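You operate a simulated robot arm through the tools that you are given. There is no shell and no other tool.

You run a simulated robot arm. Do the job below in one go: nothing can be reset, and whatever is moved stays where it is left.

JOB
Put things in order on the platform top. At the end: the blue moulded tapping cup stands where the medium shim stood; the red scouring pad stands where the white lime pad stood; the medium shim stands where the red scouring pad stood; the white lime pad is on the spacer board; whatever was shut is shut again. Leave all else as you found it, and nothing knocked over.

The check looks at the end state, three seconds after you hand in, the way a careful person would. Anything else that was tipped, shoved, dropped, spilled or broken makes it a failure.

ROBOT AND FRAMES
A 7-joint arm with a two-finger gripper, fixed in place. Base frame: the origin is on the floor under the middle of its stand, x ahead of it, y to its left, z up; the work surface is at about z = 0.8. Readings come in m, degrees, newtons and seconds.
With the tool pointing down near the work surface it reaches from about 0.34 to 0.72 m from the base axis. Its first joint turns from -66.0 to 66.0 degrees. Payload 2.45 kg.
The tool frame sits at the grasp point between the pads (the TCP): z along the fingers, y along the line on which they close. The tips reach 0.026 m beyond it. The gripper opens to 0.096 m; its body begins 0.069 m behind the TCP.
Orientation is told as [roll, pitch, yaw] about the base's x, y, z axes, in that order, counted from this pose: with the fingers straight down and closing along the base's y, the tool's x points along the base's -x, its y along +y and its z along -z.

CONTROLS
- The arm moves only by the tool apply_moves. Its argument "commands" is one flat list of numbers, 7 for each row, row after row: the shift along the tool's x, y, z in units of 100 mm (1.0 is 100 mm), then the turn, a rotation vector about the tool's x, y, z in units of 60 degrees (1.0 is 60 degrees), then the finger opening in m, from 0 to 0.096. In form: [dx, dy, dz, wx, wy, wz, claw, dx, dy, dz, wx, wy, wz, claw, ...]. A call has 1 to 20 rows; each row is the pose to reach, as a shift and turn from the pose commanded when the call began, along the tool's axes at that moment. A call with a number of a shift or a turn outside -1 to 1 is refused whole. Each row takes 0.2 s and may step no farther than 0.05 m and 8.6 degrees from the row before; otherwise, or with a gripper value out of range, the whole call is refused. A pose out of reach is approached as far as the arm can. The call stops where the force on the tool passes 40 N (or 10 N more than at its start, if that is more) or the arm is blocked; 0.2 s more then pass. The fingers move at their own pace (about 0.05 m/s each) and stop on an object; they squeeze with about 21 N. The grip force told is the motor's: it shows also when the fingers shut on nothing. Time passes only in rows, and 0.2 s behind the last, so rows that repeat a pose let the fingers close. It gives the time, the measured TCP pose, the force on the tool (base axes), the opening and the grip force at its end, in the units of the frame above (readings bear some noise), with the torque about the TCP (base axes, N m) and any sound that the robot's microphone picked up.
- Cameras (640 x 400 px; columns grow to the right, rows downward): "scene" is fixed at [0.1488, -0.3855, 1.4151]; the picture's right is [0.88, -0.47, 0.00], its down [-0.30, -0.56, -0.78] and it looks along [0.37, 0.68, -0.63] (base axes); focal length 293 px, centre (320, 200). "wrist" rides on the gripper at [0.082, 0.003, -0.098] in the tool frame; the picture's right is [-0.04, 1.00, 0.00], its down [-0.73, -0.03, -0.68] and it looks along [-0.68, -0.03, 0.73] (tool axes); focal length 256 px, centre (320, 200). There is no depth. A picture from a camera that has moved, and an enlarged one, comes with that camera's place and axes in the base frame and with its lens.
- camera(camera): a new picture of that camera. The clock stands still meanwhile.
- enlarge(camera, box): a new picture of the part [left, top, right, bottom] of that camera's present view, enlarged. The clock stands still meanwhile.
- sign_off(): hands the job in; it is judged then, once.

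Places have to be worked out from the pictures, the camera data and where the tool is seen. Open the gripper and draw the arm clear of the work before you hand the job in, unless the task says otherwise.

The tools are called after "Request:" as name(argument=value, ...) on one line, values as JSON. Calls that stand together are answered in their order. apply_moves: Moves the arm, as the interface text tells. Its arguments: {"type":"object","properties":{"commands":{"type":"array"}},"required":["commands"]} The other tools are called the same way: camera (camera) takes a picture; enlarge (camera, box) takes an enlarged picture of a part of a camera's view; sign_off () hands the job in.

At the start:

```text
t: 0.0
position: [0.371, 0.0149, 1.1546]
tool_rot: [0.0, -0.1, 0.0]
force: [0.5, -0.4, 0.4]
torque: [0.04, 0.05, -0.01]
gripper_width: 0.096
gripper_force: 0.1
```

scene: 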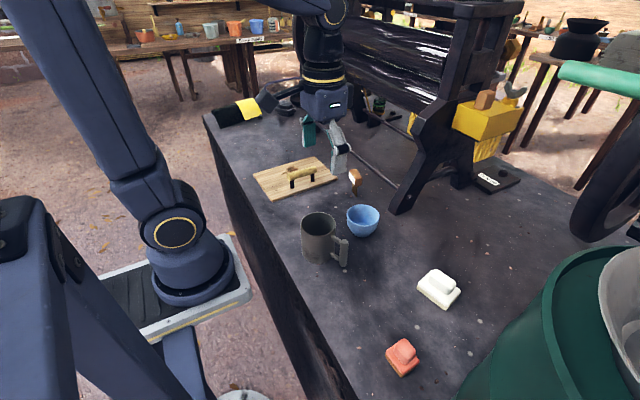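
wrist: 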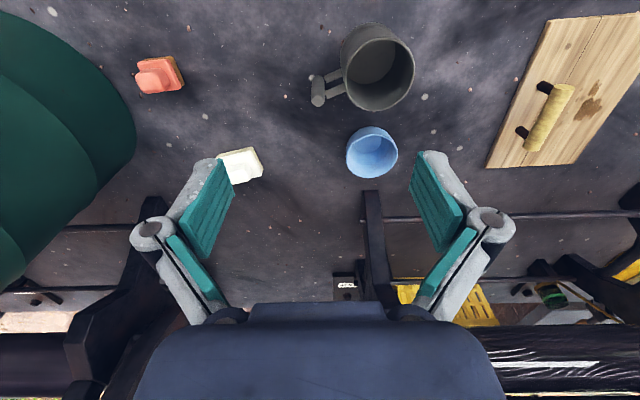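

I'll start by looking closely at the scene from both cameras to identify the objects.

Request:
enlarge(camera="scene", box=[200, 80, 420, 220])

Request:
enlarge(camera="scene", box=[280, 190, 500, 390])

Request:
enlarge(camera="scene", box=[380, 60, 640, 220])

Request:
camera(camera="wrist")

```text
2.86 times, centred on (310, 150) of scene
camera zoom: at [0.1488, -0.3855, 1.4151], right [0.88, -0.47, 0.0], down [-0.3, -0.56, -0.78], along [0.37, 0.68, -0.63], focal length 837 px, centre (349, 343)
```

zoom: 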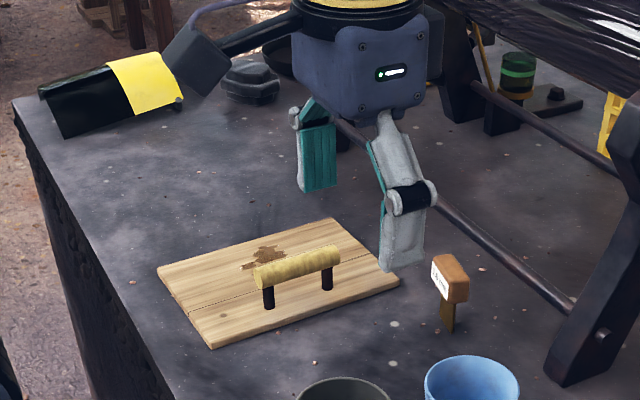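

```text
2.00 times, centred on (390, 290) of scene
camera zoom: at [0.1488, -0.3855, 1.4151], right [0.88, -0.47, 0.0], down [-0.3, -0.56, -0.78], along [0.37, 0.68, -0.63], focal length 586 px, centre (180, 20)
```

zoom: 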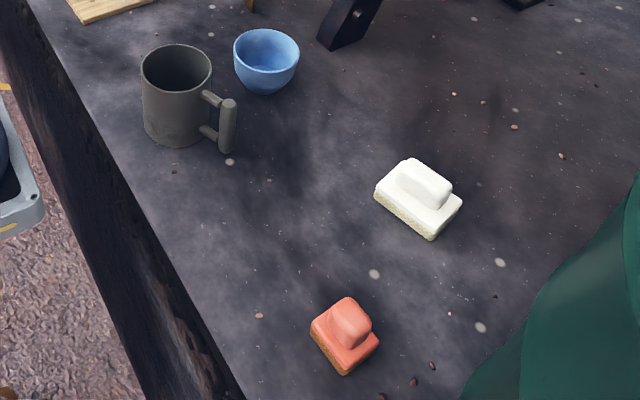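

```text
2.46 times, centred on (510, 140) of scene
camera zoom: at [0.1488, -0.3855, 1.4151], right [0.88, -0.47, 0.0], down [-0.3, -0.56, -0.78], along [0.37, 0.68, -0.63], focal length 721 px, centre (-148, 348)
```

zoom: 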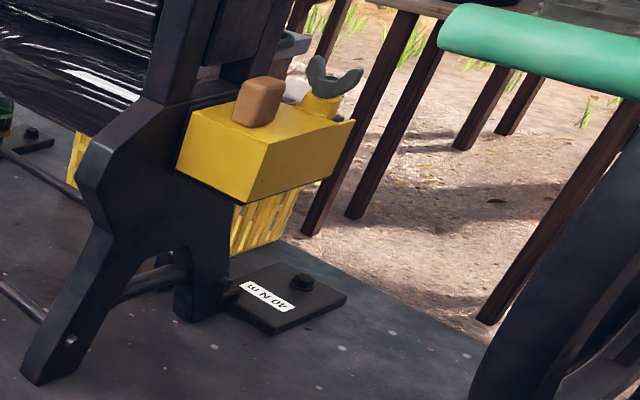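

```text
taken
camera wrist: at [0.2878, 0.0185, 1.2524], right [0.04, 1.0, 0.0], down [0.73, -0.03, 0.68], along [0.68, -0.03, -0.73], focal length 256 px, centre (320, 200)
```

wrist: 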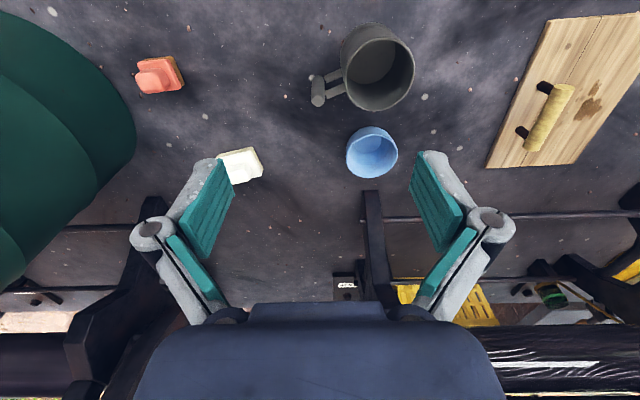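

Need to read the labels: the shim's tag and the black board's tag.

Request:
enlarge(camera="scene", box=[335, 155, 375, 205])

Request:
enlarge(camera="scene", box=[460, 150, 540, 200])

Request:
enlarge(camera="scene", box=[240, 150, 350, 210])

Request:
enlarge(camera="wrist", box=[300, 260, 400, 310])

Request:
enlarge(camera="scene", box=[200, 60, 320, 135])

Request:
enlarge(camera="scene", box=[440, 70, 540, 170])

```text
8.00 times, centred on (355, 180) of scene
camera zoom: at [0.1488, -0.3855, 1.4151], right [0.88, -0.47, 0.0], down [-0.3, -0.56, -0.78], along [0.37, 0.68, -0.63], focal length 2344 px, centre (40, 360)
```

zoom: 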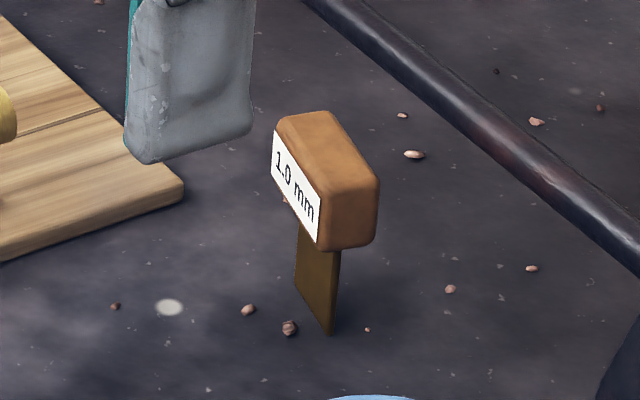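

```text
8.00 times, centred on (500, 175) of scene
camera zoom: at [0.1488, -0.3855, 1.4151], right [0.88, -0.47, 0.0], down [-0.3, -0.56, -0.78], along [0.37, 0.68, -0.63], focal length 2344 px, centre (-1120, 400)
```

zoom: 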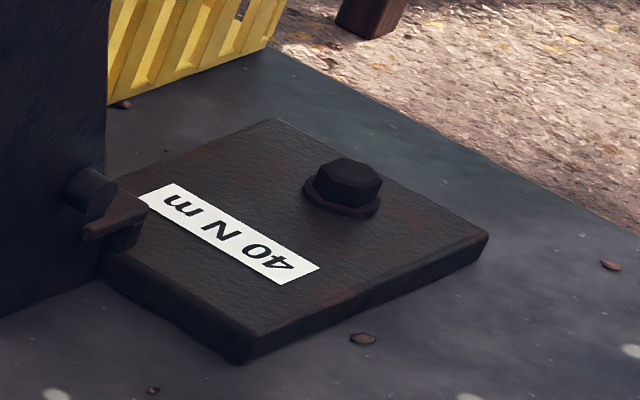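

```text
5.82 times, centred on (295, 180) of scene
camera zoom: at [0.1488, -0.3855, 1.4151], right [0.88, -0.47, 0.0], down [-0.3, -0.56, -0.78], along [0.37, 0.68, -0.63], focal length 1705 px, centre (466, 316)
```

zoom: 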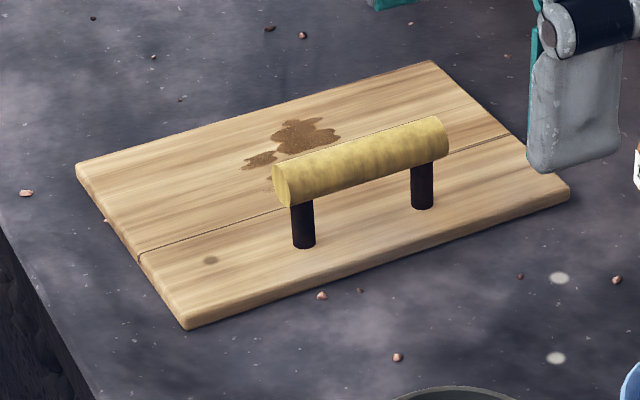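

```text
6.40 times, centred on (350, 285) of wrist
camera zoom: at [0.2878, 0.0185, 1.2524], right [0.04, 1.0, 0.0], down [0.73, -0.03, 0.68], along [0.68, -0.03, -0.73], focal length 1638 px, centre (128, -344)
```

zoom: 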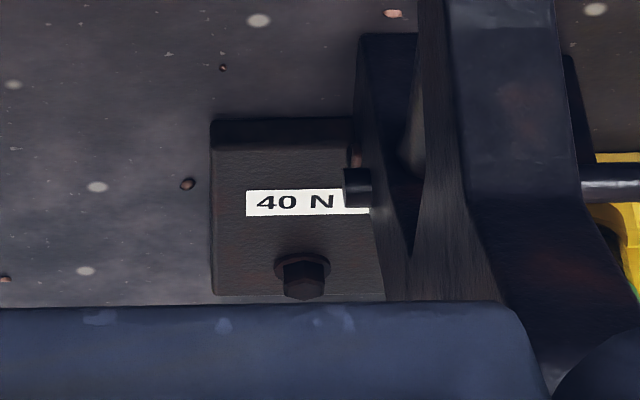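

```text
5.33 times, centred on (260, 98) of scene
camera zoom: at [0.1488, -0.3855, 1.4151], right [0.88, -0.47, 0.0], down [-0.3, -0.56, -0.78], along [0.37, 0.68, -0.63], focal length 1563 px, centre (640, 747)
```

zoom: 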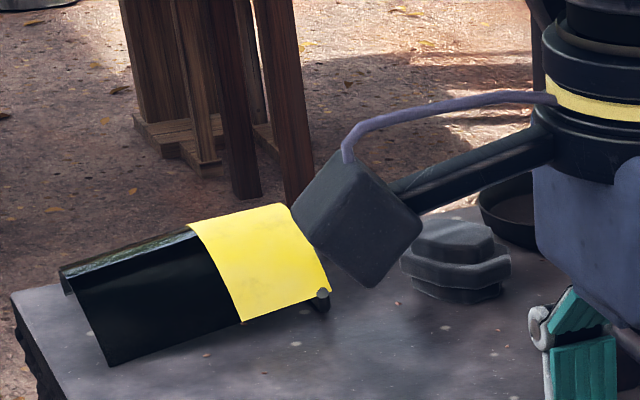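

```text
4.00 times, centred on (490, 120) of scene
camera zoom: at [0.1488, -0.3855, 1.4151], right [0.88, -0.47, 0.0], down [-0.3, -0.56, -0.78], along [0.37, 0.68, -0.63], focal length 1172 px, centre (-360, 520)
```

zoom: 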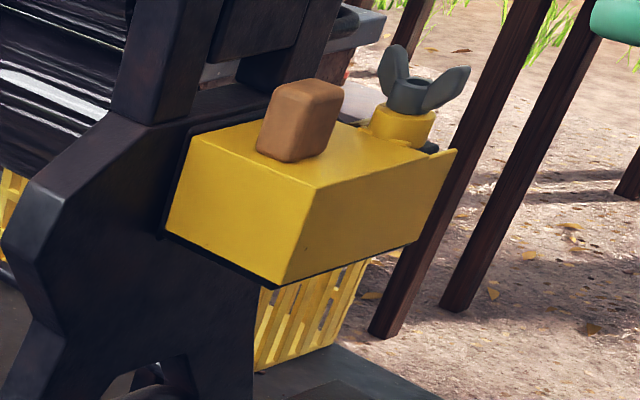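

The board with the handle lies at about x 0.36–0.62, y 0.345–0.515; the shim tagged "1.0 mm" is at about (0.63, 0.25). I'll swing the arm left at height, away from everything, to look at the board and the shim with the wrist camera.

Request:
apply_moves(commands=[0, 0.33, 0, 0, 0, 0, 0.096, 0, 0.66, 0, 0, 0, 0, 0.096, 0, 1.0, 0, 0, 0, 0, 0.096])

Request:
apply_moves(commands=[0, 0.33, 0, 0, 0, 0, 0.096, 0, 0.66, 0, 0, 0, 0, 0.096, 0, 1.0, 0, 0, 0, 0, 0.096])

Request:
camera(camera="wrist")

Request:
camera(camera="scene")

```text
t: 0.8
position: [0.3706, 0.1159, 1.1539]
tool_rot: [0.0, 0.0, -0.1]
force: [-0.5, -1.0, 1.0]
torque: [-0.04, -0.01, -0.03]
gripper_width: 0.0962
gripper_force: 0.0
```

```text
t: 1.6
position: [0.3712, 0.215, 1.1546]
tool_rot: [0.0, 0.0, -0.1]
force: [-0.1, -0.1, -0.7]
torque: [-0.02, 0.0, -0.03]
gripper_width: 0.0961
gripper_force: 0.0
```

```text
taken
camera wrist: at [0.2881, 0.2184, 1.2525], right [0.04, 1.0, 0.0], down [0.73, -0.03, 0.68], along [0.68, -0.03, -0.73], focal length 256 px, centre (320, 200)
```

wrist: 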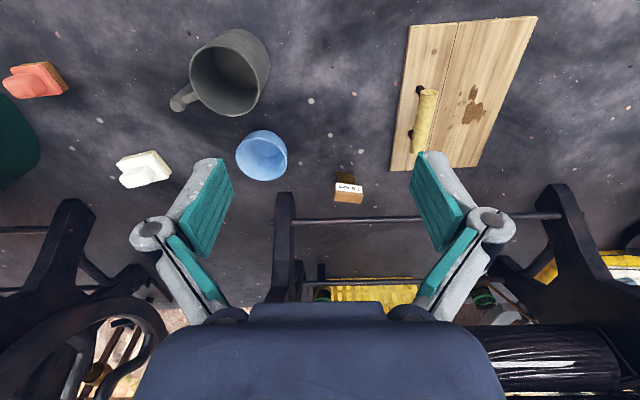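

```text
taken
```

scene: 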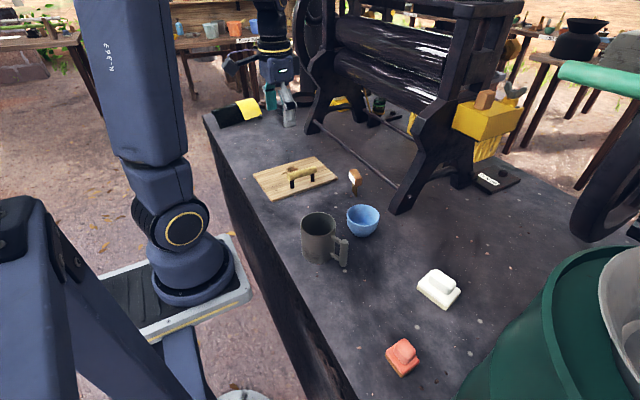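

Let me enlarge the wrist view on the board, the shim and the cups.

Request:
enlarge(camera="wrist", box=[380, 0, 560, 180])

Request:
enlarge(camera="wrist", box=[310, 160, 390, 220])

Request:
enlarge(camera="wrist", box=[160, 20, 320, 190])

Request:
enlarge(camera="scene", box=[200, 20, 420, 160])

Request:
enlarge(camera="scene", box=[340, 160, 370, 200])

```text
2.22 times, centred on (470, 90) of wrist
camera zoom: at [0.2881, 0.2184, 1.2525], right [0.04, 1.0, 0.0], down [0.73, -0.03, 0.68], along [0.68, -0.03, -0.73], focal length 569 px, centre (-13, 444)
```

zoom: 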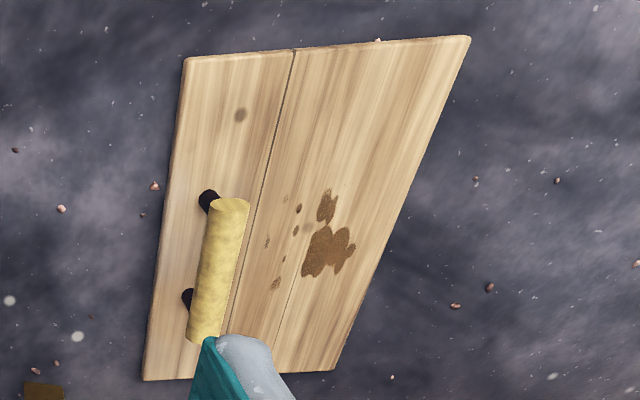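

```text
6.67 times, centred on (350, 190) of wrist
camera zoom: at [0.2881, 0.2184, 1.2525], right [0.04, 1.0, 0.0], down [0.73, -0.03, 0.68], along [0.68, -0.03, -0.73], focal length 1707 px, centre (120, 267)
```

zoom: 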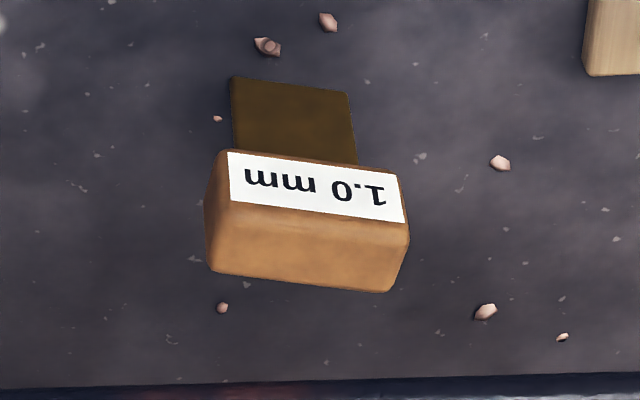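

```text
2.35 times, centred on (240, 105) of wrist
camera zoom: at [0.2881, 0.2184, 1.2525], right [0.04, 1.0, 0.0], down [0.73, -0.03, 0.68], along [0.68, -0.03, -0.73], focal length 602 px, centre (508, 424)
```

zoom: 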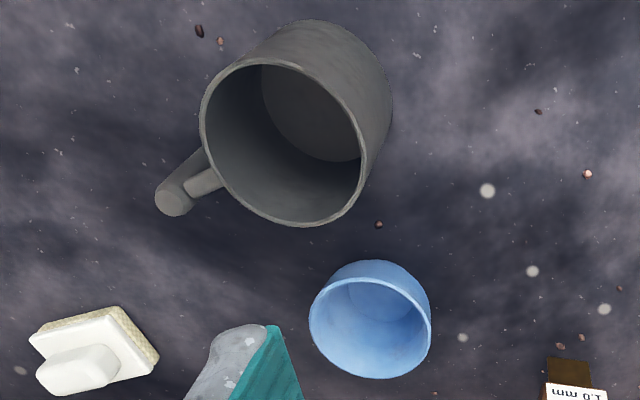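

```text
2.86 times, centred on (310, 90) of scene
camera zoom: at [0.1488, -0.3855, 1.4151], right [0.88, -0.47, 0.0], down [-0.3, -0.56, -0.78], along [0.37, 0.68, -0.63], focal length 837 px, centre (349, 514)
```

zoom: 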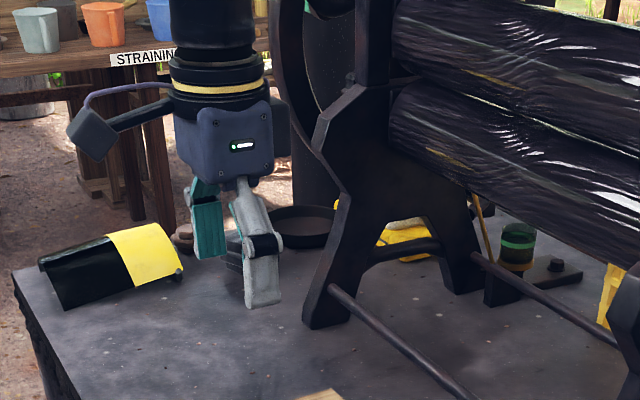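

```text
10.00 times, centred on (355, 180) of scene
camera zoom: at [0.1488, -0.3855, 1.4151], right [0.88, -0.47, 0.0], down [-0.3, -0.56, -0.78], along [0.37, 0.68, -0.63], focal length 2931 px, centre (-30, 400)
```

zoom: 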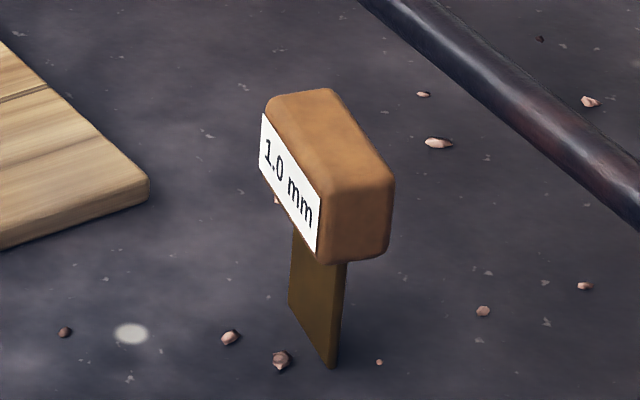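

The wooden board with the offset handle is the spacer board: its free area is at y≈0.42–0.52, with a stain near (0.49, 0.48) and a clean end around (0.41, 0.47). Nothing within reach looks lidded or shut. Next I go high over the white pad at about (0.596, −0.164) for a close look.

Request:
apply_moves(commands=[-0.333, -0.333, 0, 0, 0, 0, 0.096, -0.667, -0.667, 0, 0, 0, 0, 0.096, -1.0, -1.0, 0, 0, 0, 0, 0.096])

Request:
apply_moves(commands=[-0.333, -0.333, 0, 0, 0, 0, 0.096, -0.667, -0.667, 0, 0, 0, 0, 0.096, -1.0, -1.0, 0, 0, 0, 0, 0.096])

Request:
apply_moves(commands=[0, -0.333, 0, 0, 0, 0, 0.096, 0, -0.667, 0, 0, 0, 0, 0.096, 0, -1.0, 0, 0, 0, 0, 0.096])

Request:
camera(camera="wrist")

Request:
camera(camera="scene")

```text
t: 2.4
position: [0.4725, 0.116, 1.1535]
tool_rot: [0.0, 0.0, 0.0]
force: [-0.2, -0.2, -0.4]
torque: [0.01, 0.01, 0.03]
gripper_width: 0.096
gripper_force: 0.0
```

```text
t: 3.2
position: [0.5714, 0.0127, 1.1512]
tool_rot: [-0.1, 0.0, 0.1]
force: [1.4, -0.1, -0.2]
torque: [0.0, 0.0, 0.0]
gripper_width: 0.0962
gripper_force: 0.0
```

```text
t: 4.0
position: [0.5689, -0.083, 1.1532]
tool_rot: [0.0, 0.1, 0.0]
force: [-0.1, -0.3, -0.3]
torque: [0.04, -0.04, -0.01]
gripper_width: 0.096
gripper_force: 0.0
```

```text
taken
camera wrist: at [0.4863, -0.0805, 1.2509], right [0.04, 1.0, 0.0], down [0.73, -0.03, 0.68], along [0.68, -0.03, -0.73], focal length 256 px, centre (320, 200)
```

wrist: 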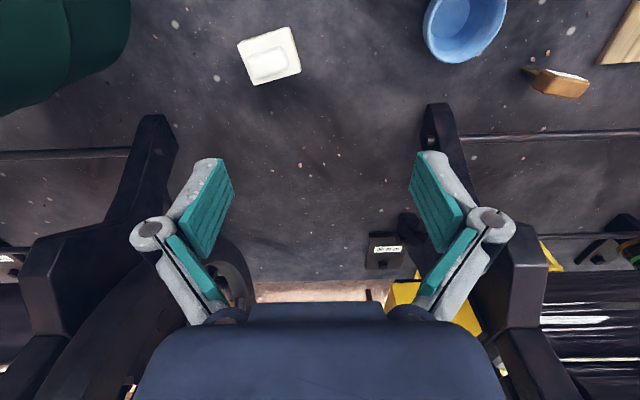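

```text
taken
```

scene: 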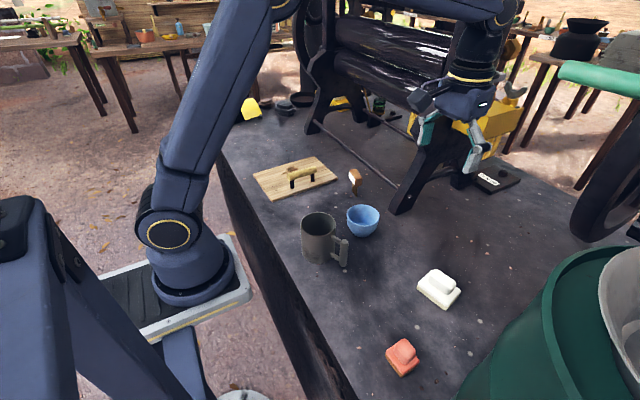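

The white pad shows nearly top-down in the wrist view. I'll enlarge it to fix its place and orientation, along with the cup and shim.

Request:
enlarge(camera="wrist", box=[220, 10, 320, 100])

Request:
enlarge(camera="wrist", box=[410, 0, 610, 120])

Request:
enlarge(camera="scene", box=[410, 260, 470, 320])

Request:
enlarge(camera="scene", box=[375, 325, 435, 385])

```text
4.44 times, centred on (270, 55) of wrist
camera zoom: at [0.4863, -0.0805, 1.2509], right [0.04, 1.0, 0.0], down [0.73, -0.03, 0.68], along [0.68, -0.03, -0.73], focal length 1138 px, centre (542, 844)
```

zoom: 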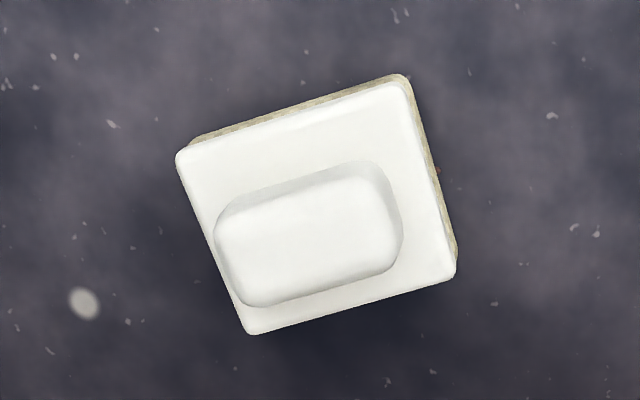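

```text
3.20 times, centred on (510, 60) of wrist
camera zoom: at [0.4863, -0.0805, 1.2509], right [0.04, 1.0, 0.0], down [0.73, -0.03, 0.68], along [0.68, -0.03, -0.73], focal length 819 px, centre (-288, 648)
```

zoom: 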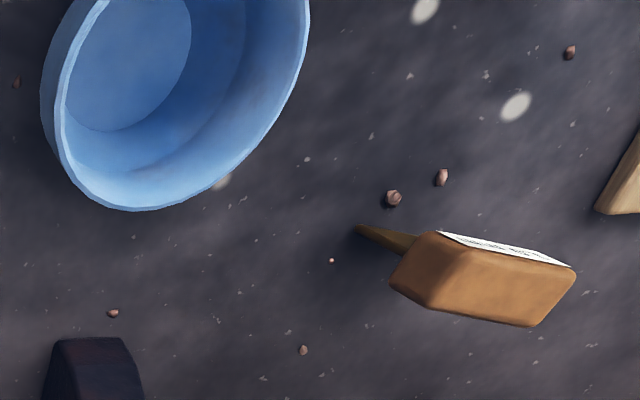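

```text
6.67 times, centred on (440, 290) of scene
camera zoom: at [0.1489, -0.3855, 1.415], right [0.88, -0.47, 0.0], down [-0.3, -0.56, -0.78], along [0.37, 0.68, -0.63], focal length 1954 px, centre (-480, -400)
```

zoom: 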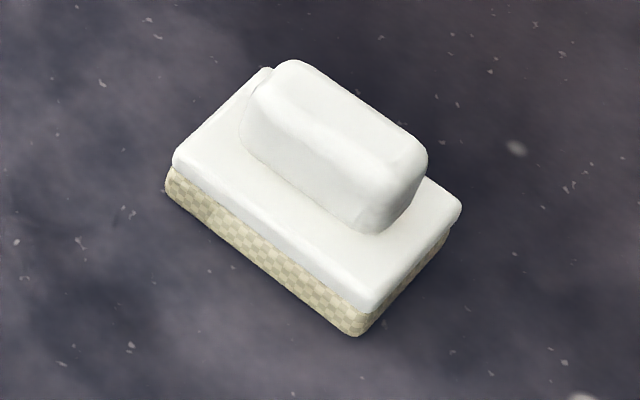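

```text
6.67 times, centred on (405, 355) of scene
camera zoom: at [0.1489, -0.3855, 1.415], right [0.88, -0.47, 0.0], down [-0.3, -0.56, -0.78], along [0.37, 0.68, -0.63], focal length 1954 px, centre (-247, -833)
```

zoom: 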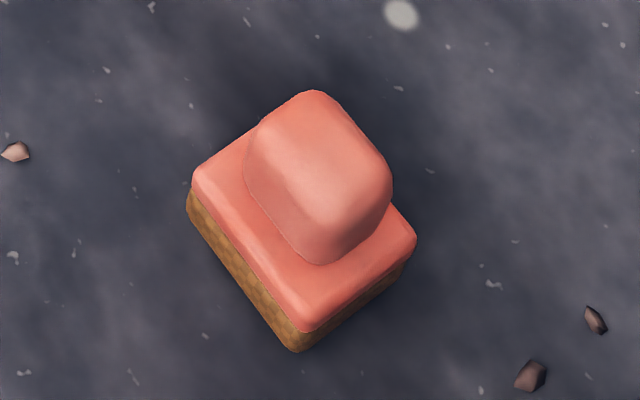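

The pad's centre works out at about (0.592, −0.161) with its long side turned about +10° from base y; the knob is raised on top. I go down to z≈1.0 above it with yaw +10°.

Request:
apply_moves(commands=[-0.07, -0.253, 0.333, 0, 0, -0.056, 0.096, -0.14, -0.507, 0.667, 0, 0, -0.111, 0.096, -0.21, -0.76, 1.0, 0, 0, -0.167, 0.096])

Request:
apply_moves(commands=[0, 0, 0.3, 0, 0, 0, 0.096, 0, 0, 0.6, 0, 0, 0, 0.096])

Request:
camera(camera="wrist")

Request:
camera(camera="scene")

```text
t: 4.8
position: [0.5915, -0.1609, 1.0535]
tool_rot: [0.0, -0.1, 10.1]
force: [-0.2, -0.1, 0.0]
torque: [0.0, -0.01, -0.01]
gripper_width: 0.0961
gripper_force: 0.1
```

```text
t: 5.4
position: [0.5926, -0.1618, 0.9941]
tool_rot: [-0.1, -0.1, 9.9]
force: [0.7, 0.6, -0.1]
torque: [-0.01, 0.0, 0.01]
gripper_width: 0.0961
gripper_force: 0.1
```

```text
taken
camera wrist: at [0.5095, -0.1724, 1.091], right [-0.13, 0.99, 0.0], down [0.73, 0.1, 0.68], along [0.67, 0.09, -0.73], focal length 256 px, centre (320, 200)
```

wrist: 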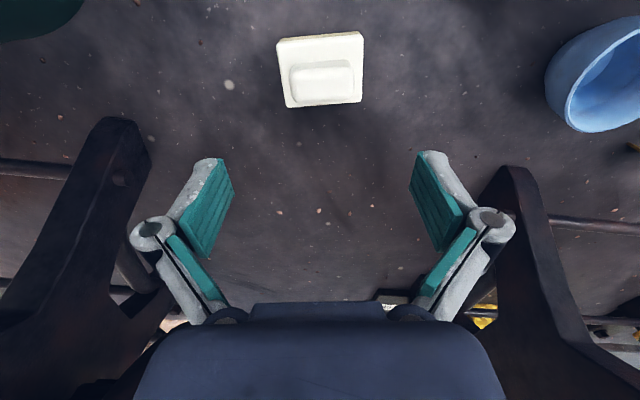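

```text
taken
```

scene: 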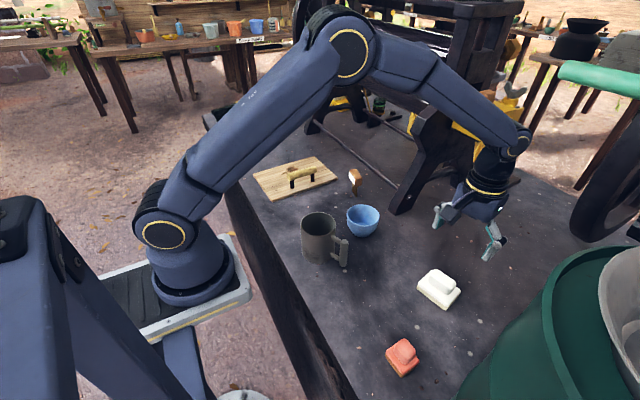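

The pad sits nearly centred between the fingers. I'll enlarge to measure the pad and its knob more accurately.

Request:
enlarge(camera="wrist", box=[260, 15, 380, 115])

Request:
enlarge(camera="scene", box=[400, 190, 520, 320])

```text
4.00 times, centred on (320, 65) of wrist
camera zoom: at [0.5095, -0.1724, 1.091], right [-0.13, 0.99, 0.0], down [0.73, 0.1, 0.68], along [0.67, 0.09, -0.73], focal length 1024 px, centre (320, 740)
```

zoom: 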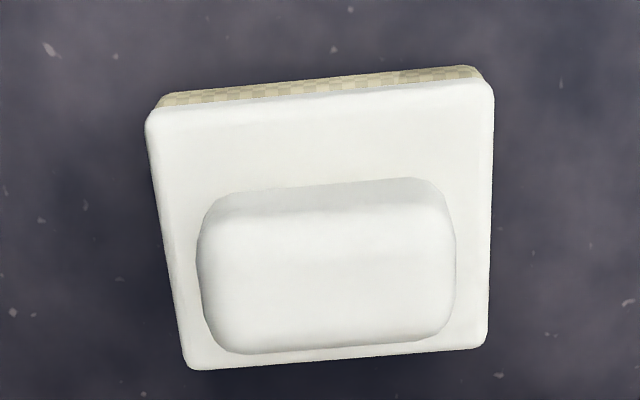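

```text
3.08 times, centred on (460, 255) of scene
camera zoom: at [0.1489, -0.3855, 1.4151], right [0.88, -0.47, 0.0], down [-0.3, -0.56, -0.78], along [0.37, 0.68, -0.63], focal length 902 px, centre (-111, 31)
```

zoom: 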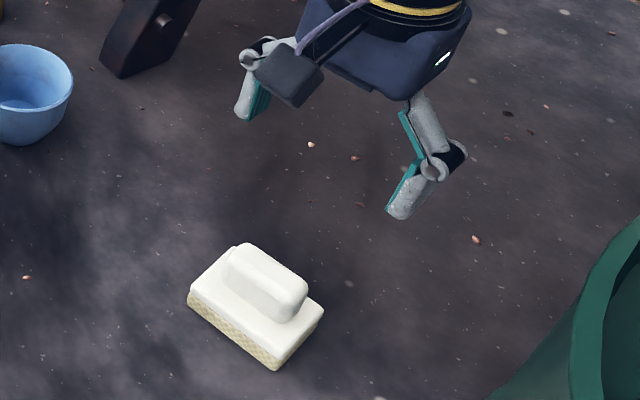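

The measured pad: yaw ≈ 12°, centre ≈ (0.5895, −0.160), plate top ≈ 0.825, knob top ≈ 0.86. I descend with the small correction and check before the last part.

Request:
apply_moves(commands=[0.023, 0.014, 0.33, 0, 0, -0.037, 0.096, 0.023, 0.014, 0.67, 0, 0, -0.037, 0.096, 0.023, 0.014, 1.0, 0, 0, -0.037, 0.096])

Request:
camera(camera="wrist")

Request:
enlarge(camera="scene", box=[400, 220, 500, 320])

```text
t: 6.2
position: [0.5887, -0.1599, 0.8958]
tool_rot: [0.0, 0.0, 12.2]
force: [0.2, -0.5, -0.5]
torque: [-0.01, 0.0, 0.03]
gripper_width: 0.0959
gripper_force: 0.0
```

```text
taken
camera wrist: at [0.5076, -0.174, 0.9928], right [-0.17, 0.98, 0.0], down [0.72, 0.13, 0.68], along [0.67, 0.12, -0.73], focal length 256 px, centre (320, 200)
```

wrist: 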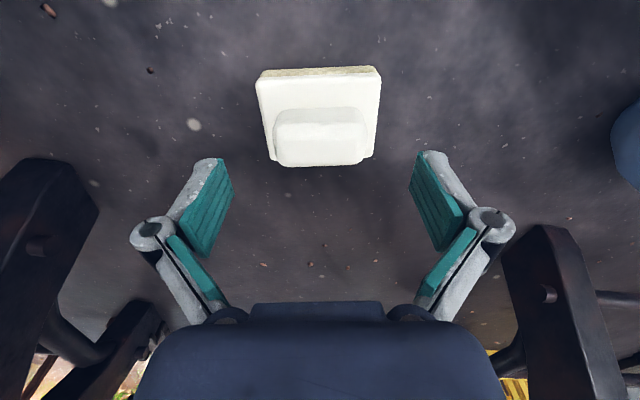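

```text
4.00 times, centred on (450, 270) of scene
camera zoom: at [0.1488, -0.3855, 1.4151], right [0.88, -0.47, 0.0], down [-0.3, -0.56, -0.78], along [0.37, 0.68, -0.63], focal length 1172 px, centre (-200, -80)
```

zoom: 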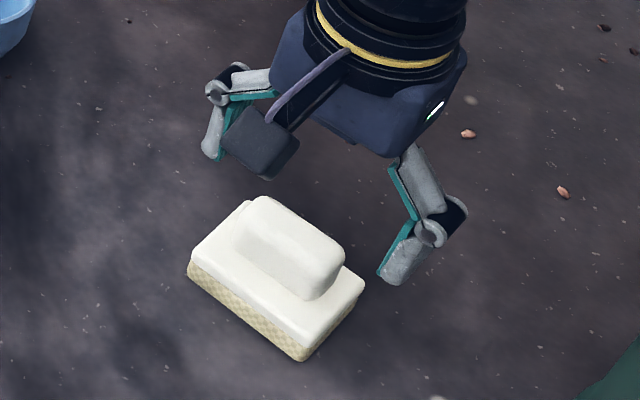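

The knob is centred between the fingers and the plate centre matches the TCP. I descend the last 38 mm (tips stay above the plate) and close on the knob.

Request:
apply_moves(commands=[0, 0, 0.19, 0, 0, 0, 0.096, 0, 0, 0.376, 0, 0, 0, 0.096, 0, 0, 0.376, 0, 0, 0, 0.096])

Request:
camera(camera="wrist")

Request:
enlarge(camera="scene", box=[400, 240, 480, 320])

```text
t: 7.0
position: [0.59, -0.1596, 0.8574]
tool_rot: [0.0, 0.0, 12.1]
force: [-0.3, -0.4, -0.4]
torque: [-0.01, -0.02, 0.01]
gripper_width: 0.0958
gripper_force: 0.0
```

```text
taken
camera wrist: at [0.5089, -0.1742, 0.9547], right [-0.17, 0.99, 0.0], down [0.72, 0.13, 0.68], along [0.67, 0.12, -0.73], focal length 256 px, centre (320, 200)
```

wrist: 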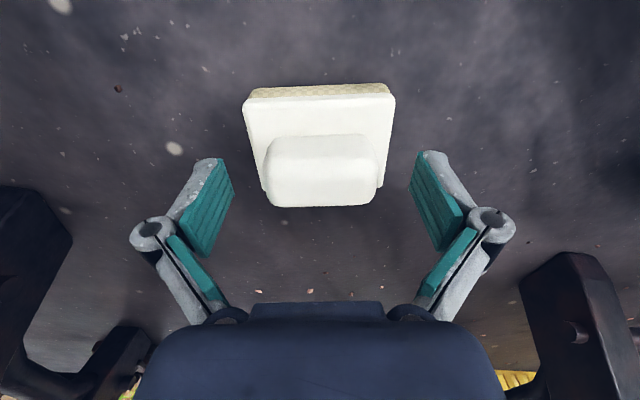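

```text
5.00 times, centred on (440, 280) of scene
camera zoom: at [0.1488, -0.3855, 1.4151], right [0.88, -0.47, 0.0], down [-0.3, -0.56, -0.78], along [0.37, 0.68, -0.63], focal length 1465 px, centre (-280, -200)
```

zoom: 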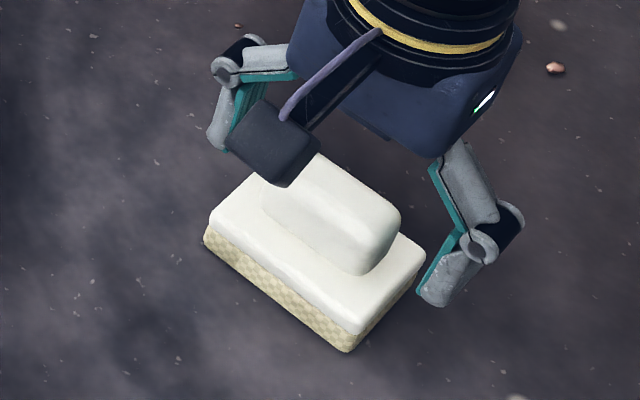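

The fingers straddle the knob with the tips just above the plate. I close partway to 0.07 first to see how the fingertips travel.

Request:
apply_moves(commands=[0, 0, 0, 0, 0, 0, 0.072, 0, 0, 0, 0, 0, 0, 0.072])

Request:
camera(camera="wrist")

Request:
enlarge(camera="scene", box=[400, 240, 480, 320])

```text
t: 7.6
position: [0.5907, -0.16, 0.858]
tool_rot: [-0.1, 0.0, 12.2]
force: [0.5, 0.7, 0.6]
torque: [0.0, 0.0, -0.03]
gripper_width: 0.0721
gripper_force: 0.0
```

```text
taken
camera wrist: at [0.5089, -0.1742, 0.9549], right [-0.17, 0.98, 0.0], down [0.72, 0.13, 0.68], along [0.67, 0.12, -0.73], focal length 256 px, centre (320, 200)
```

wrist: 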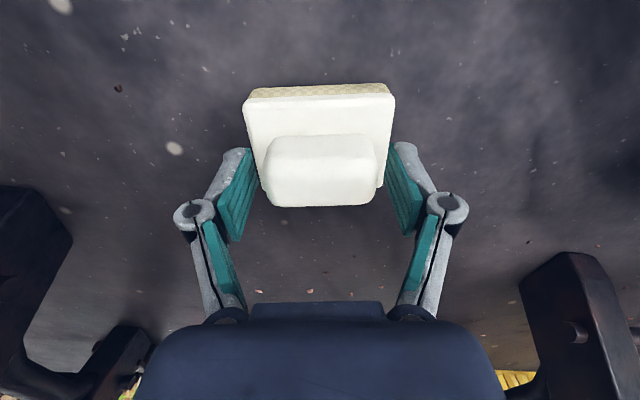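

```text
5.00 times, centred on (440, 280) of scene
camera zoom: at [0.1488, -0.3855, 1.4151], right [0.88, -0.47, 0.0], down [-0.3, -0.56, -0.78], along [0.37, 0.68, -0.63], focal length 1465 px, centre (-280, -200)
```

zoom: 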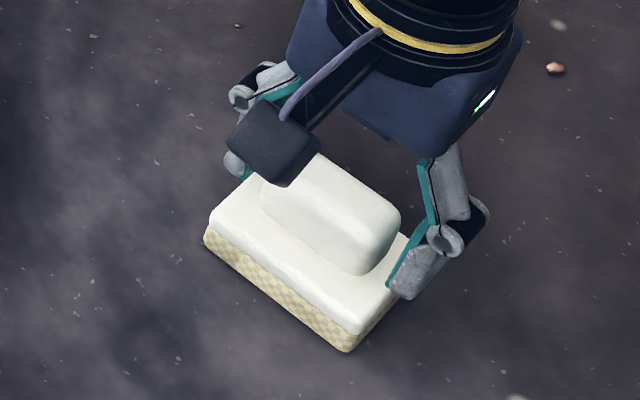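

The tips slide in above the plate edge without touching. I close fully on the knob now.

Request:
apply_moves(commands=[0, 0, 0, 0, 0, 0, 0.03, 0, 0, 0, 0, 0, 0, 0.03, 0, 0, 0, 0, 0, 0, 0.03, 0, 0, 0, 0, 0, 0, 0.03])

Request:
camera(camera="wrist")

Request:
enlarge(camera="scene", box=[400, 240, 480, 320])

```text
t: 8.6
position: [0.5909, -0.1609, 0.857]
tool_rot: [0.0, 0.0, 12.2]
force: [-0.3, 0.9, 1.7]
torque: [0.06, 0.02, 0.0]
gripper_width: 0.057
gripper_force: 20.7
```

```text
taken
camera wrist: at [0.5089, -0.1741, 0.955], right [-0.17, 0.98, 0.0], down [0.72, 0.13, 0.68], along [0.67, 0.12, -0.73], focal length 256 px, centre (320, 200)
```

wrist: 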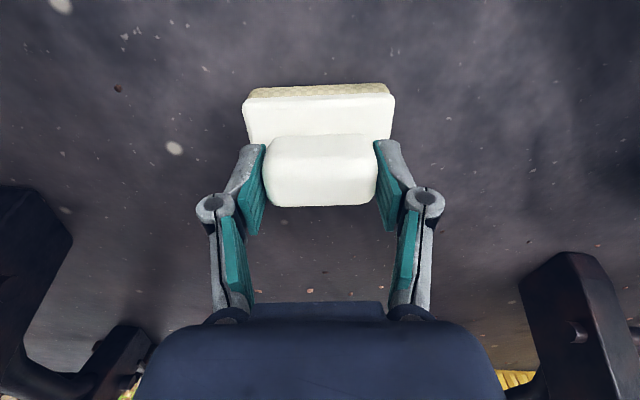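

```text
5.00 times, centred on (440, 280) of scene
camera zoom: at [0.1488, -0.3855, 1.4151], right [0.88, -0.47, 0.0], down [-0.3, -0.56, -0.78], along [0.37, 0.68, -0.63], focal length 1465 px, centre (-280, -200)
```

zoom: 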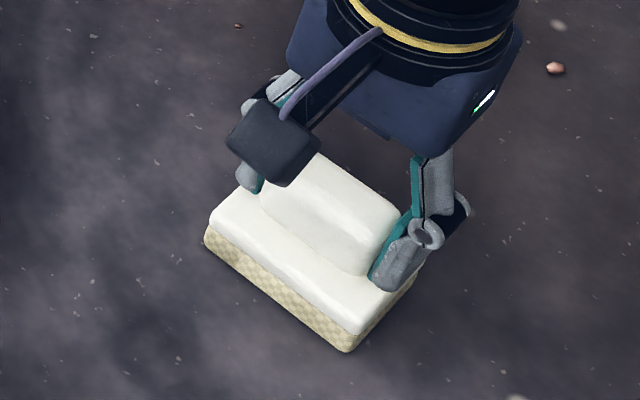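

The knob is held at 57 mm with full grip force. I lift straight up 0.1 m and check that the pad comes along.

Request:
apply_moves(commands=[0, 0, -0.2, 0, 0, 0, 0.03, 0, 0, -0.45, 0, 0, 0, 0.03, 0, 0, -0.75, 0, 0, 0, 0.03, 0, 0, -1.0, 0, 0, 0, 0.03])

Request:
camera(camera="wrist")

Request:
camera(camera="scene")

```text
t: 9.6
position: [0.5904, -0.1604, 0.9583]
tool_rot: [0.0, 0.1, 12.1]
force: [-0.5, -0.1, -1.6]
torque: [-0.01, 0.0, 0.0]
gripper_width: 0.0568
gripper_force: 21.0
```

```text
taken
camera wrist: at [0.5089, -0.1744, 1.0557], right [-0.17, 0.98, 0.0], down [0.72, 0.13, 0.68], along [0.67, 0.12, -0.73], focal length 256 px, centre (320, 200)
```

wrist: 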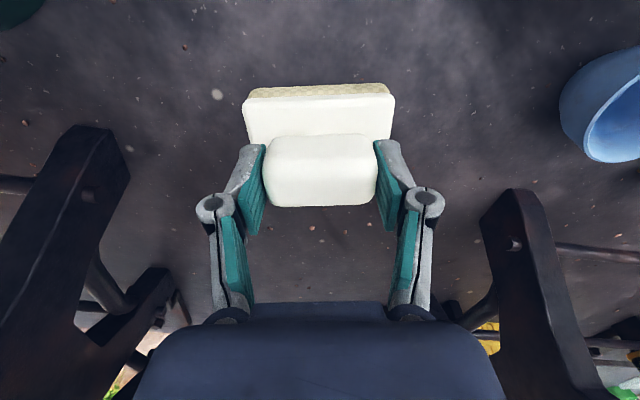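

```text
taken
```

scene: 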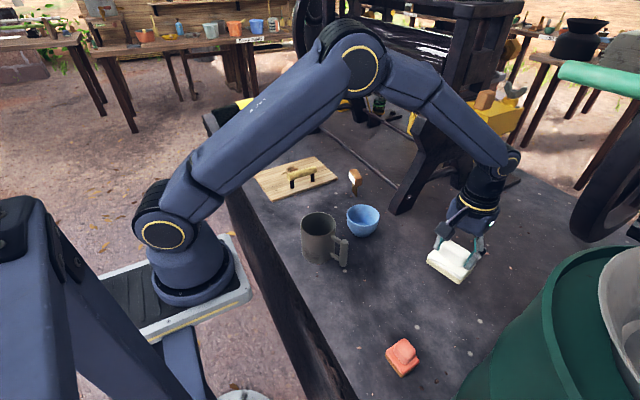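

The pad is held firmly and hangs level. I lift to z≈1.06 turning back to yaw 0, then carry it toward the board at that height.

Request:
apply_moves(commands=[0, 0, -0.33, 0, 0, 0.068, 0.03, 0, 0, -0.67, 0, 0, 0.136, 0.03, 0, 0, -1.0, 0, 0, 0.203, 0.03])

Request:
apply_moves(commands=[0.085, 0.3, 0, 0, 0, 0, 0.03, 0.17, 0.6, 0, 0, 0, 0, 0.03, 0.255, 0.9, 0, 0, 0, 0, 0.03])

Request:
apply_moves(commands=[0.085, 0.3, 0, 0, 0, 0, 0.03, 0.17, 0.6, 0, 0, 0, 0, 0.03, 0.255, 0.9, 0, 0, 0, 0, 0.03])

Request:
apply_moves(commands=[0.085, 0.3, 0, 0, 0, 0, 0.03, 0.17, 0.6, 0, 0, 0, 0, 0.03, 0.255, 0.9, 0, 0, 0, 0, 0.03])

Request:
apply_moves(commands=[0.085, 0.3, 0, 0, 0, 0, 0.03, 0.17, 0.6, 0, 0, 0, 0, 0.03, 0.255, 0.9, 0, 0, 0, 0, 0.03])

Request:
camera(camera="scene")

Request:
camera(camera="wrist")

```text
t: 10.4
position: [0.5888, -0.1605, 1.0567]
tool_rot: [0.0, -0.1, 0.2]
force: [-0.2, 0.7, 0.0]
torque: [-0.01, -0.03, 0.01]
gripper_width: 0.0569
gripper_force: 20.9
```

```text
t: 11.2
position: [0.5655, -0.07, 1.0594]
tool_rot: [0.0, 0.0, 0.0]
force: [0.8, 1.1, -0.3]
torque: [-0.03, 0.02, -0.01]
gripper_width: 0.0567
gripper_force: 20.9
```

```text
t: 12.0
position: [0.5375, 0.0217, 1.0569]
tool_rot: [0.0, 0.0, 0.1]
force: [0.0, 0.5, -0.5]
torque: [-0.01, 0.04, 0.0]
gripper_width: 0.057
gripper_force: 21.5
```

```text
t: 12.8
position: [0.5127, 0.111, 1.0549]
tool_rot: [0.0, -0.1, -0.1]
force: [0.2, -0.8, -0.8]
torque: [-0.02, 0.0, 0.0]
gripper_width: 0.057
gripper_force: 20.9
```

```text
t: 13.6
position: [0.4861, 0.202, 1.0556]
tool_rot: [0.0, 0.1, 0.0]
force: [0.0, 0.3, -0.6]
torque: [-0.05, -0.03, -0.01]
gripper_width: 0.057
gripper_force: 21.5
```

```text
taken
```

scene: 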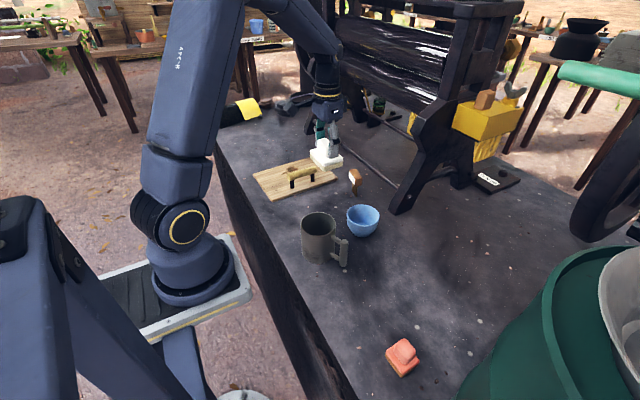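

```text
taken
camera wrist: at [0.4026, 0.2058, 1.1533], right [0.04, 1.0, 0.0], down [0.73, -0.03, 0.68], along [0.68, -0.03, -0.73], focal length 256 px, centre (320, 200)
```

wrist: 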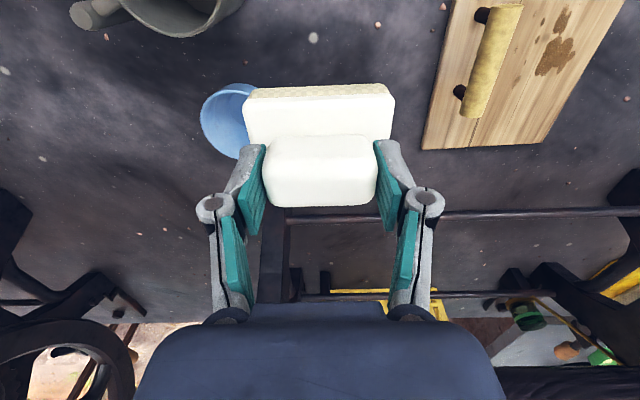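

Everything is steady. I carry on to above the clean end of the board, (0.412, 0.472).

Request:
apply_moves(commands=[0.084, 0.302, 0, 0, 0, 0, 0.03, 0.168, 0.605, 0, 0, 0, 0, 0.03, 0.252, 0.907, 0, 0, 0, 0, 0.03])

Request:
apply_moves(commands=[0.084, 0.302, 0, 0, 0, 0, 0.03, 0.168, 0.605, 0, 0, 0, 0, 0.03, 0.252, 0.907, 0, 0, 0, 0, 0.03])

Request:
apply_moves(commands=[0.084, 0.302, 0, 0, 0, 0, 0.03, 0.168, 0.605, 0, 0, 0, 0, 0.03, 0.252, 0.907, 0, 0, 0, 0, 0.03])

Request:
camera(camera="scene")

Request:
camera(camera="wrist")

```text
t: 14.4
position: [0.4608, 0.293, 1.0555]
tool_rot: [0.1, 0.0, -0.1]
force: [-0.9, -0.2, -0.2]
torque: [0.0, 0.01, -0.02]
gripper_width: 0.0572
gripper_force: 21.0
```

```text
t: 15.2
position: [0.4378, 0.3825, 1.0563]
tool_rot: [0.0, -0.1, 0.1]
force: [0.6, -0.5, -0.3]
torque: [0.01, 0.0, 0.01]
gripper_width: 0.0568
gripper_force: 20.6
```

```text
t: 16.0
position: [0.4102, 0.4719, 1.0563]
tool_rot: [0.0, 0.0, 0.0]
force: [0.2, -0.9, -0.8]
torque: [-0.02, -0.05, 0.02]
gripper_width: 0.0569
gripper_force: 21.1
```

```text
taken
```

scene: 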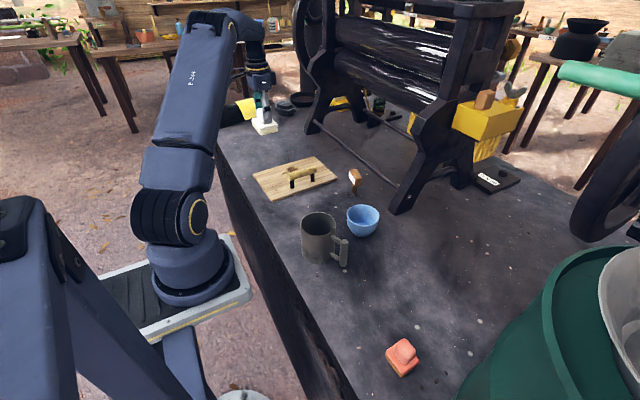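

```text
taken
camera wrist: at [0.3275, 0.4748, 1.1543], right [0.04, 1.0, 0.0], down [0.73, -0.03, 0.68], along [0.68, -0.03, -0.73], focal length 256 px, centre (320, 200)
```

wrist: 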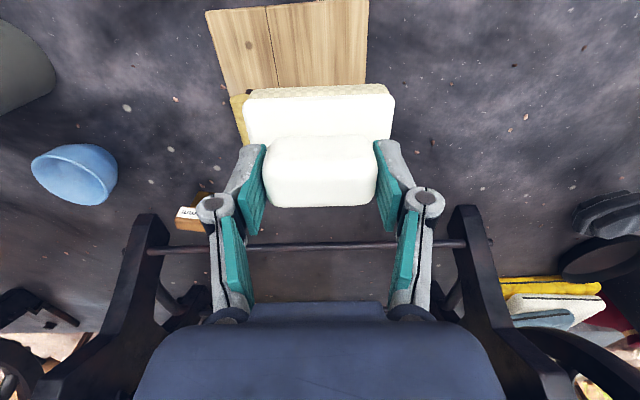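

The board's clean end lies right below, edges at y≈0.35 and 0.525. I descend to z≈0.90 and look again from the scene camera.

Request:
apply_moves(commands=[0, 0, 0.33, 0, 0, 0, 0.03, 0, 0, 0.67, 0, 0, 0, 0.03, 0, 0, 1.0, 0, 0, 0, 0.03])

Request:
apply_moves(commands=[0, 0, 0.3, 0, 0, 0, 0.03, 0, 0, 0.57, 0, 0, 0, 0.03])

Request:
enlarge(camera="scene", box=[220, 90, 360, 210])

Request:
camera(camera="wrist")

```text
t: 16.8
position: [0.4124, 0.4723, 0.9554]
tool_rot: [0.0, 0.0, 0.1]
force: [0.0, -0.1, -1.0]
torque: [0.0, -0.03, -0.04]
gripper_width: 0.0569
gripper_force: 21.0
```

```text
t: 17.4
position: [0.4108, 0.4709, 0.9002]
tool_rot: [0.1, 0.0, -0.1]
force: [0.1, -0.3, -1.2]
torque: [0.03, 0.0, 0.01]
gripper_width: 0.0567
gripper_force: 20.7
```

```text
3.33 times, centred on (290, 150) of scene
camera zoom: at [0.1489, -0.3855, 1.4151], right [0.88, -0.47, 0.0], down [-0.3, -0.56, -0.78], along [0.37, 0.68, -0.63], focal length 977 px, centre (420, 367)
```

zoom: 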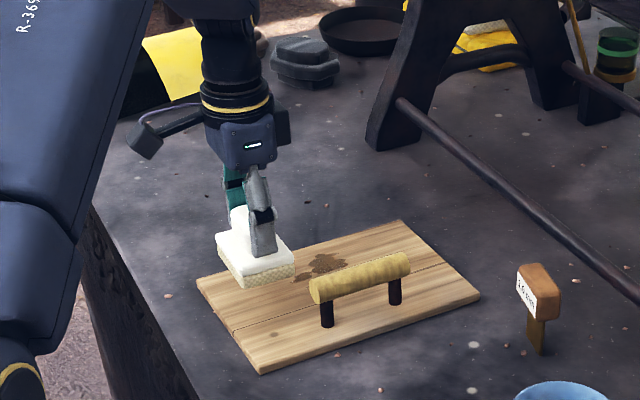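

```text
taken
camera wrist: at [0.3293, 0.4744, 0.9985], right [0.04, 1.0, 0.0], down [0.73, -0.03, 0.68], along [0.68, -0.03, -0.73], focal length 256 px, centre (320, 200)
```

wrist: 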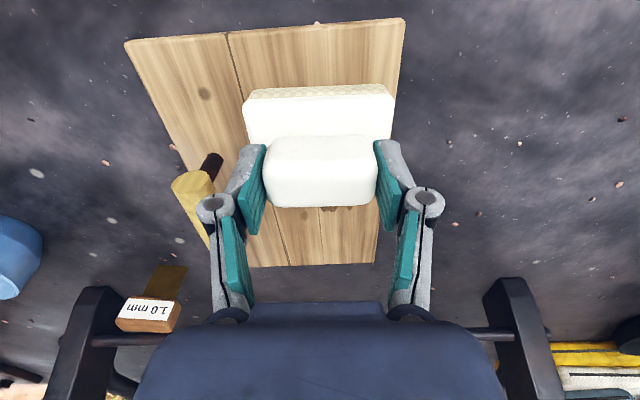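

Pad is over the free strip. I lower to about 0.876 and then feel for contact in small steps.

Request:
apply_moves(commands=[0, 0, 0.12, 0, 0, 0, 0.03, 0, 0, 0.24, 0, 0, 0, 0.03, 0, 0, 0.24, 0, 0, 0, 0.03])

Request:
apply_moves(commands=[0, 0, 0.02, 0, 0, 0, 0.03, 0, 0, 0.04, 0, 0, 0, 0.03, 0, 0, 0.04, 0, 0, 0, 0.03])

Request:
enlarge(camera="scene", box=[240, 110, 340, 200])

```text
t: 18.2
position: [0.4115, 0.4715, 0.8768]
tool_rot: [0.0, 0.1, 0.0]
force: [-0.2, -0.1, -1.9]
torque: [-0.04, -0.01, -0.03]
gripper_width: 0.0568
gripper_force: 21.0
```

```text
t: 19.0
position: [0.411, 0.4719, 0.8719]
tool_rot: [0.0, 0.0, 0.0]
force: [-0.4, 0.5, -1.4]
torque: [0.01, -0.01, 0.02]
gripper_width: 0.0568
gripper_force: 20.7
```

```text
4.44 times, centred on (290, 155) of scene
camera zoom: at [0.1488, -0.3855, 1.4151], right [0.88, -0.47, 0.0], down [-0.3, -0.56, -0.78], along [0.37, 0.68, -0.63], focal length 1302 px, centre (453, 400)
```

zoom: 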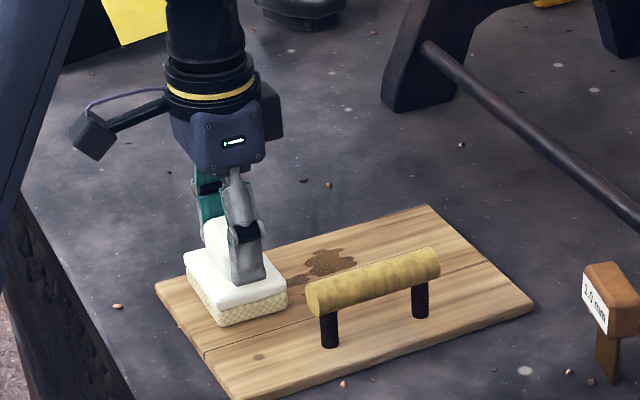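

No contact yet (force still just the pad's weight). I continue down in small steps.

Request:
apply_moves(commands=[0, 0, 0.01, 0, 0, 0, 0.03, 0, 0, 0.02, 0, 0, 0, 0.03, 0, 0, 0.02, 0, 0, 0, 0.03])

Request:
apply_moves(commands=[0, 0, 0.01, 0, 0, 0, 0.03, 0, 0, 0.02, 0, 0, 0, 0.03, 0, 0, 0.02, 0, 0, 0, 0.03])

```text
t: 19.8
position: [0.4113, 0.4711, 0.8698]
tool_rot: [0.0, -0.1, 0.0]
force: [-0.6, -0.8, -1.3]
torque: [-0.01, 0.02, 0.0]
gripper_width: 0.0569
gripper_force: 21.7
```

```text
t: 20.6
position: [0.4121, 0.4715, 0.8686]
tool_rot: [0.1, 0.0, 0.1]
force: [-1.0, -1.4, 10.0]
torque: [-0.15, 0.11, 0.01]
gripper_width: 0.0567
gripper_force: 20.5
```

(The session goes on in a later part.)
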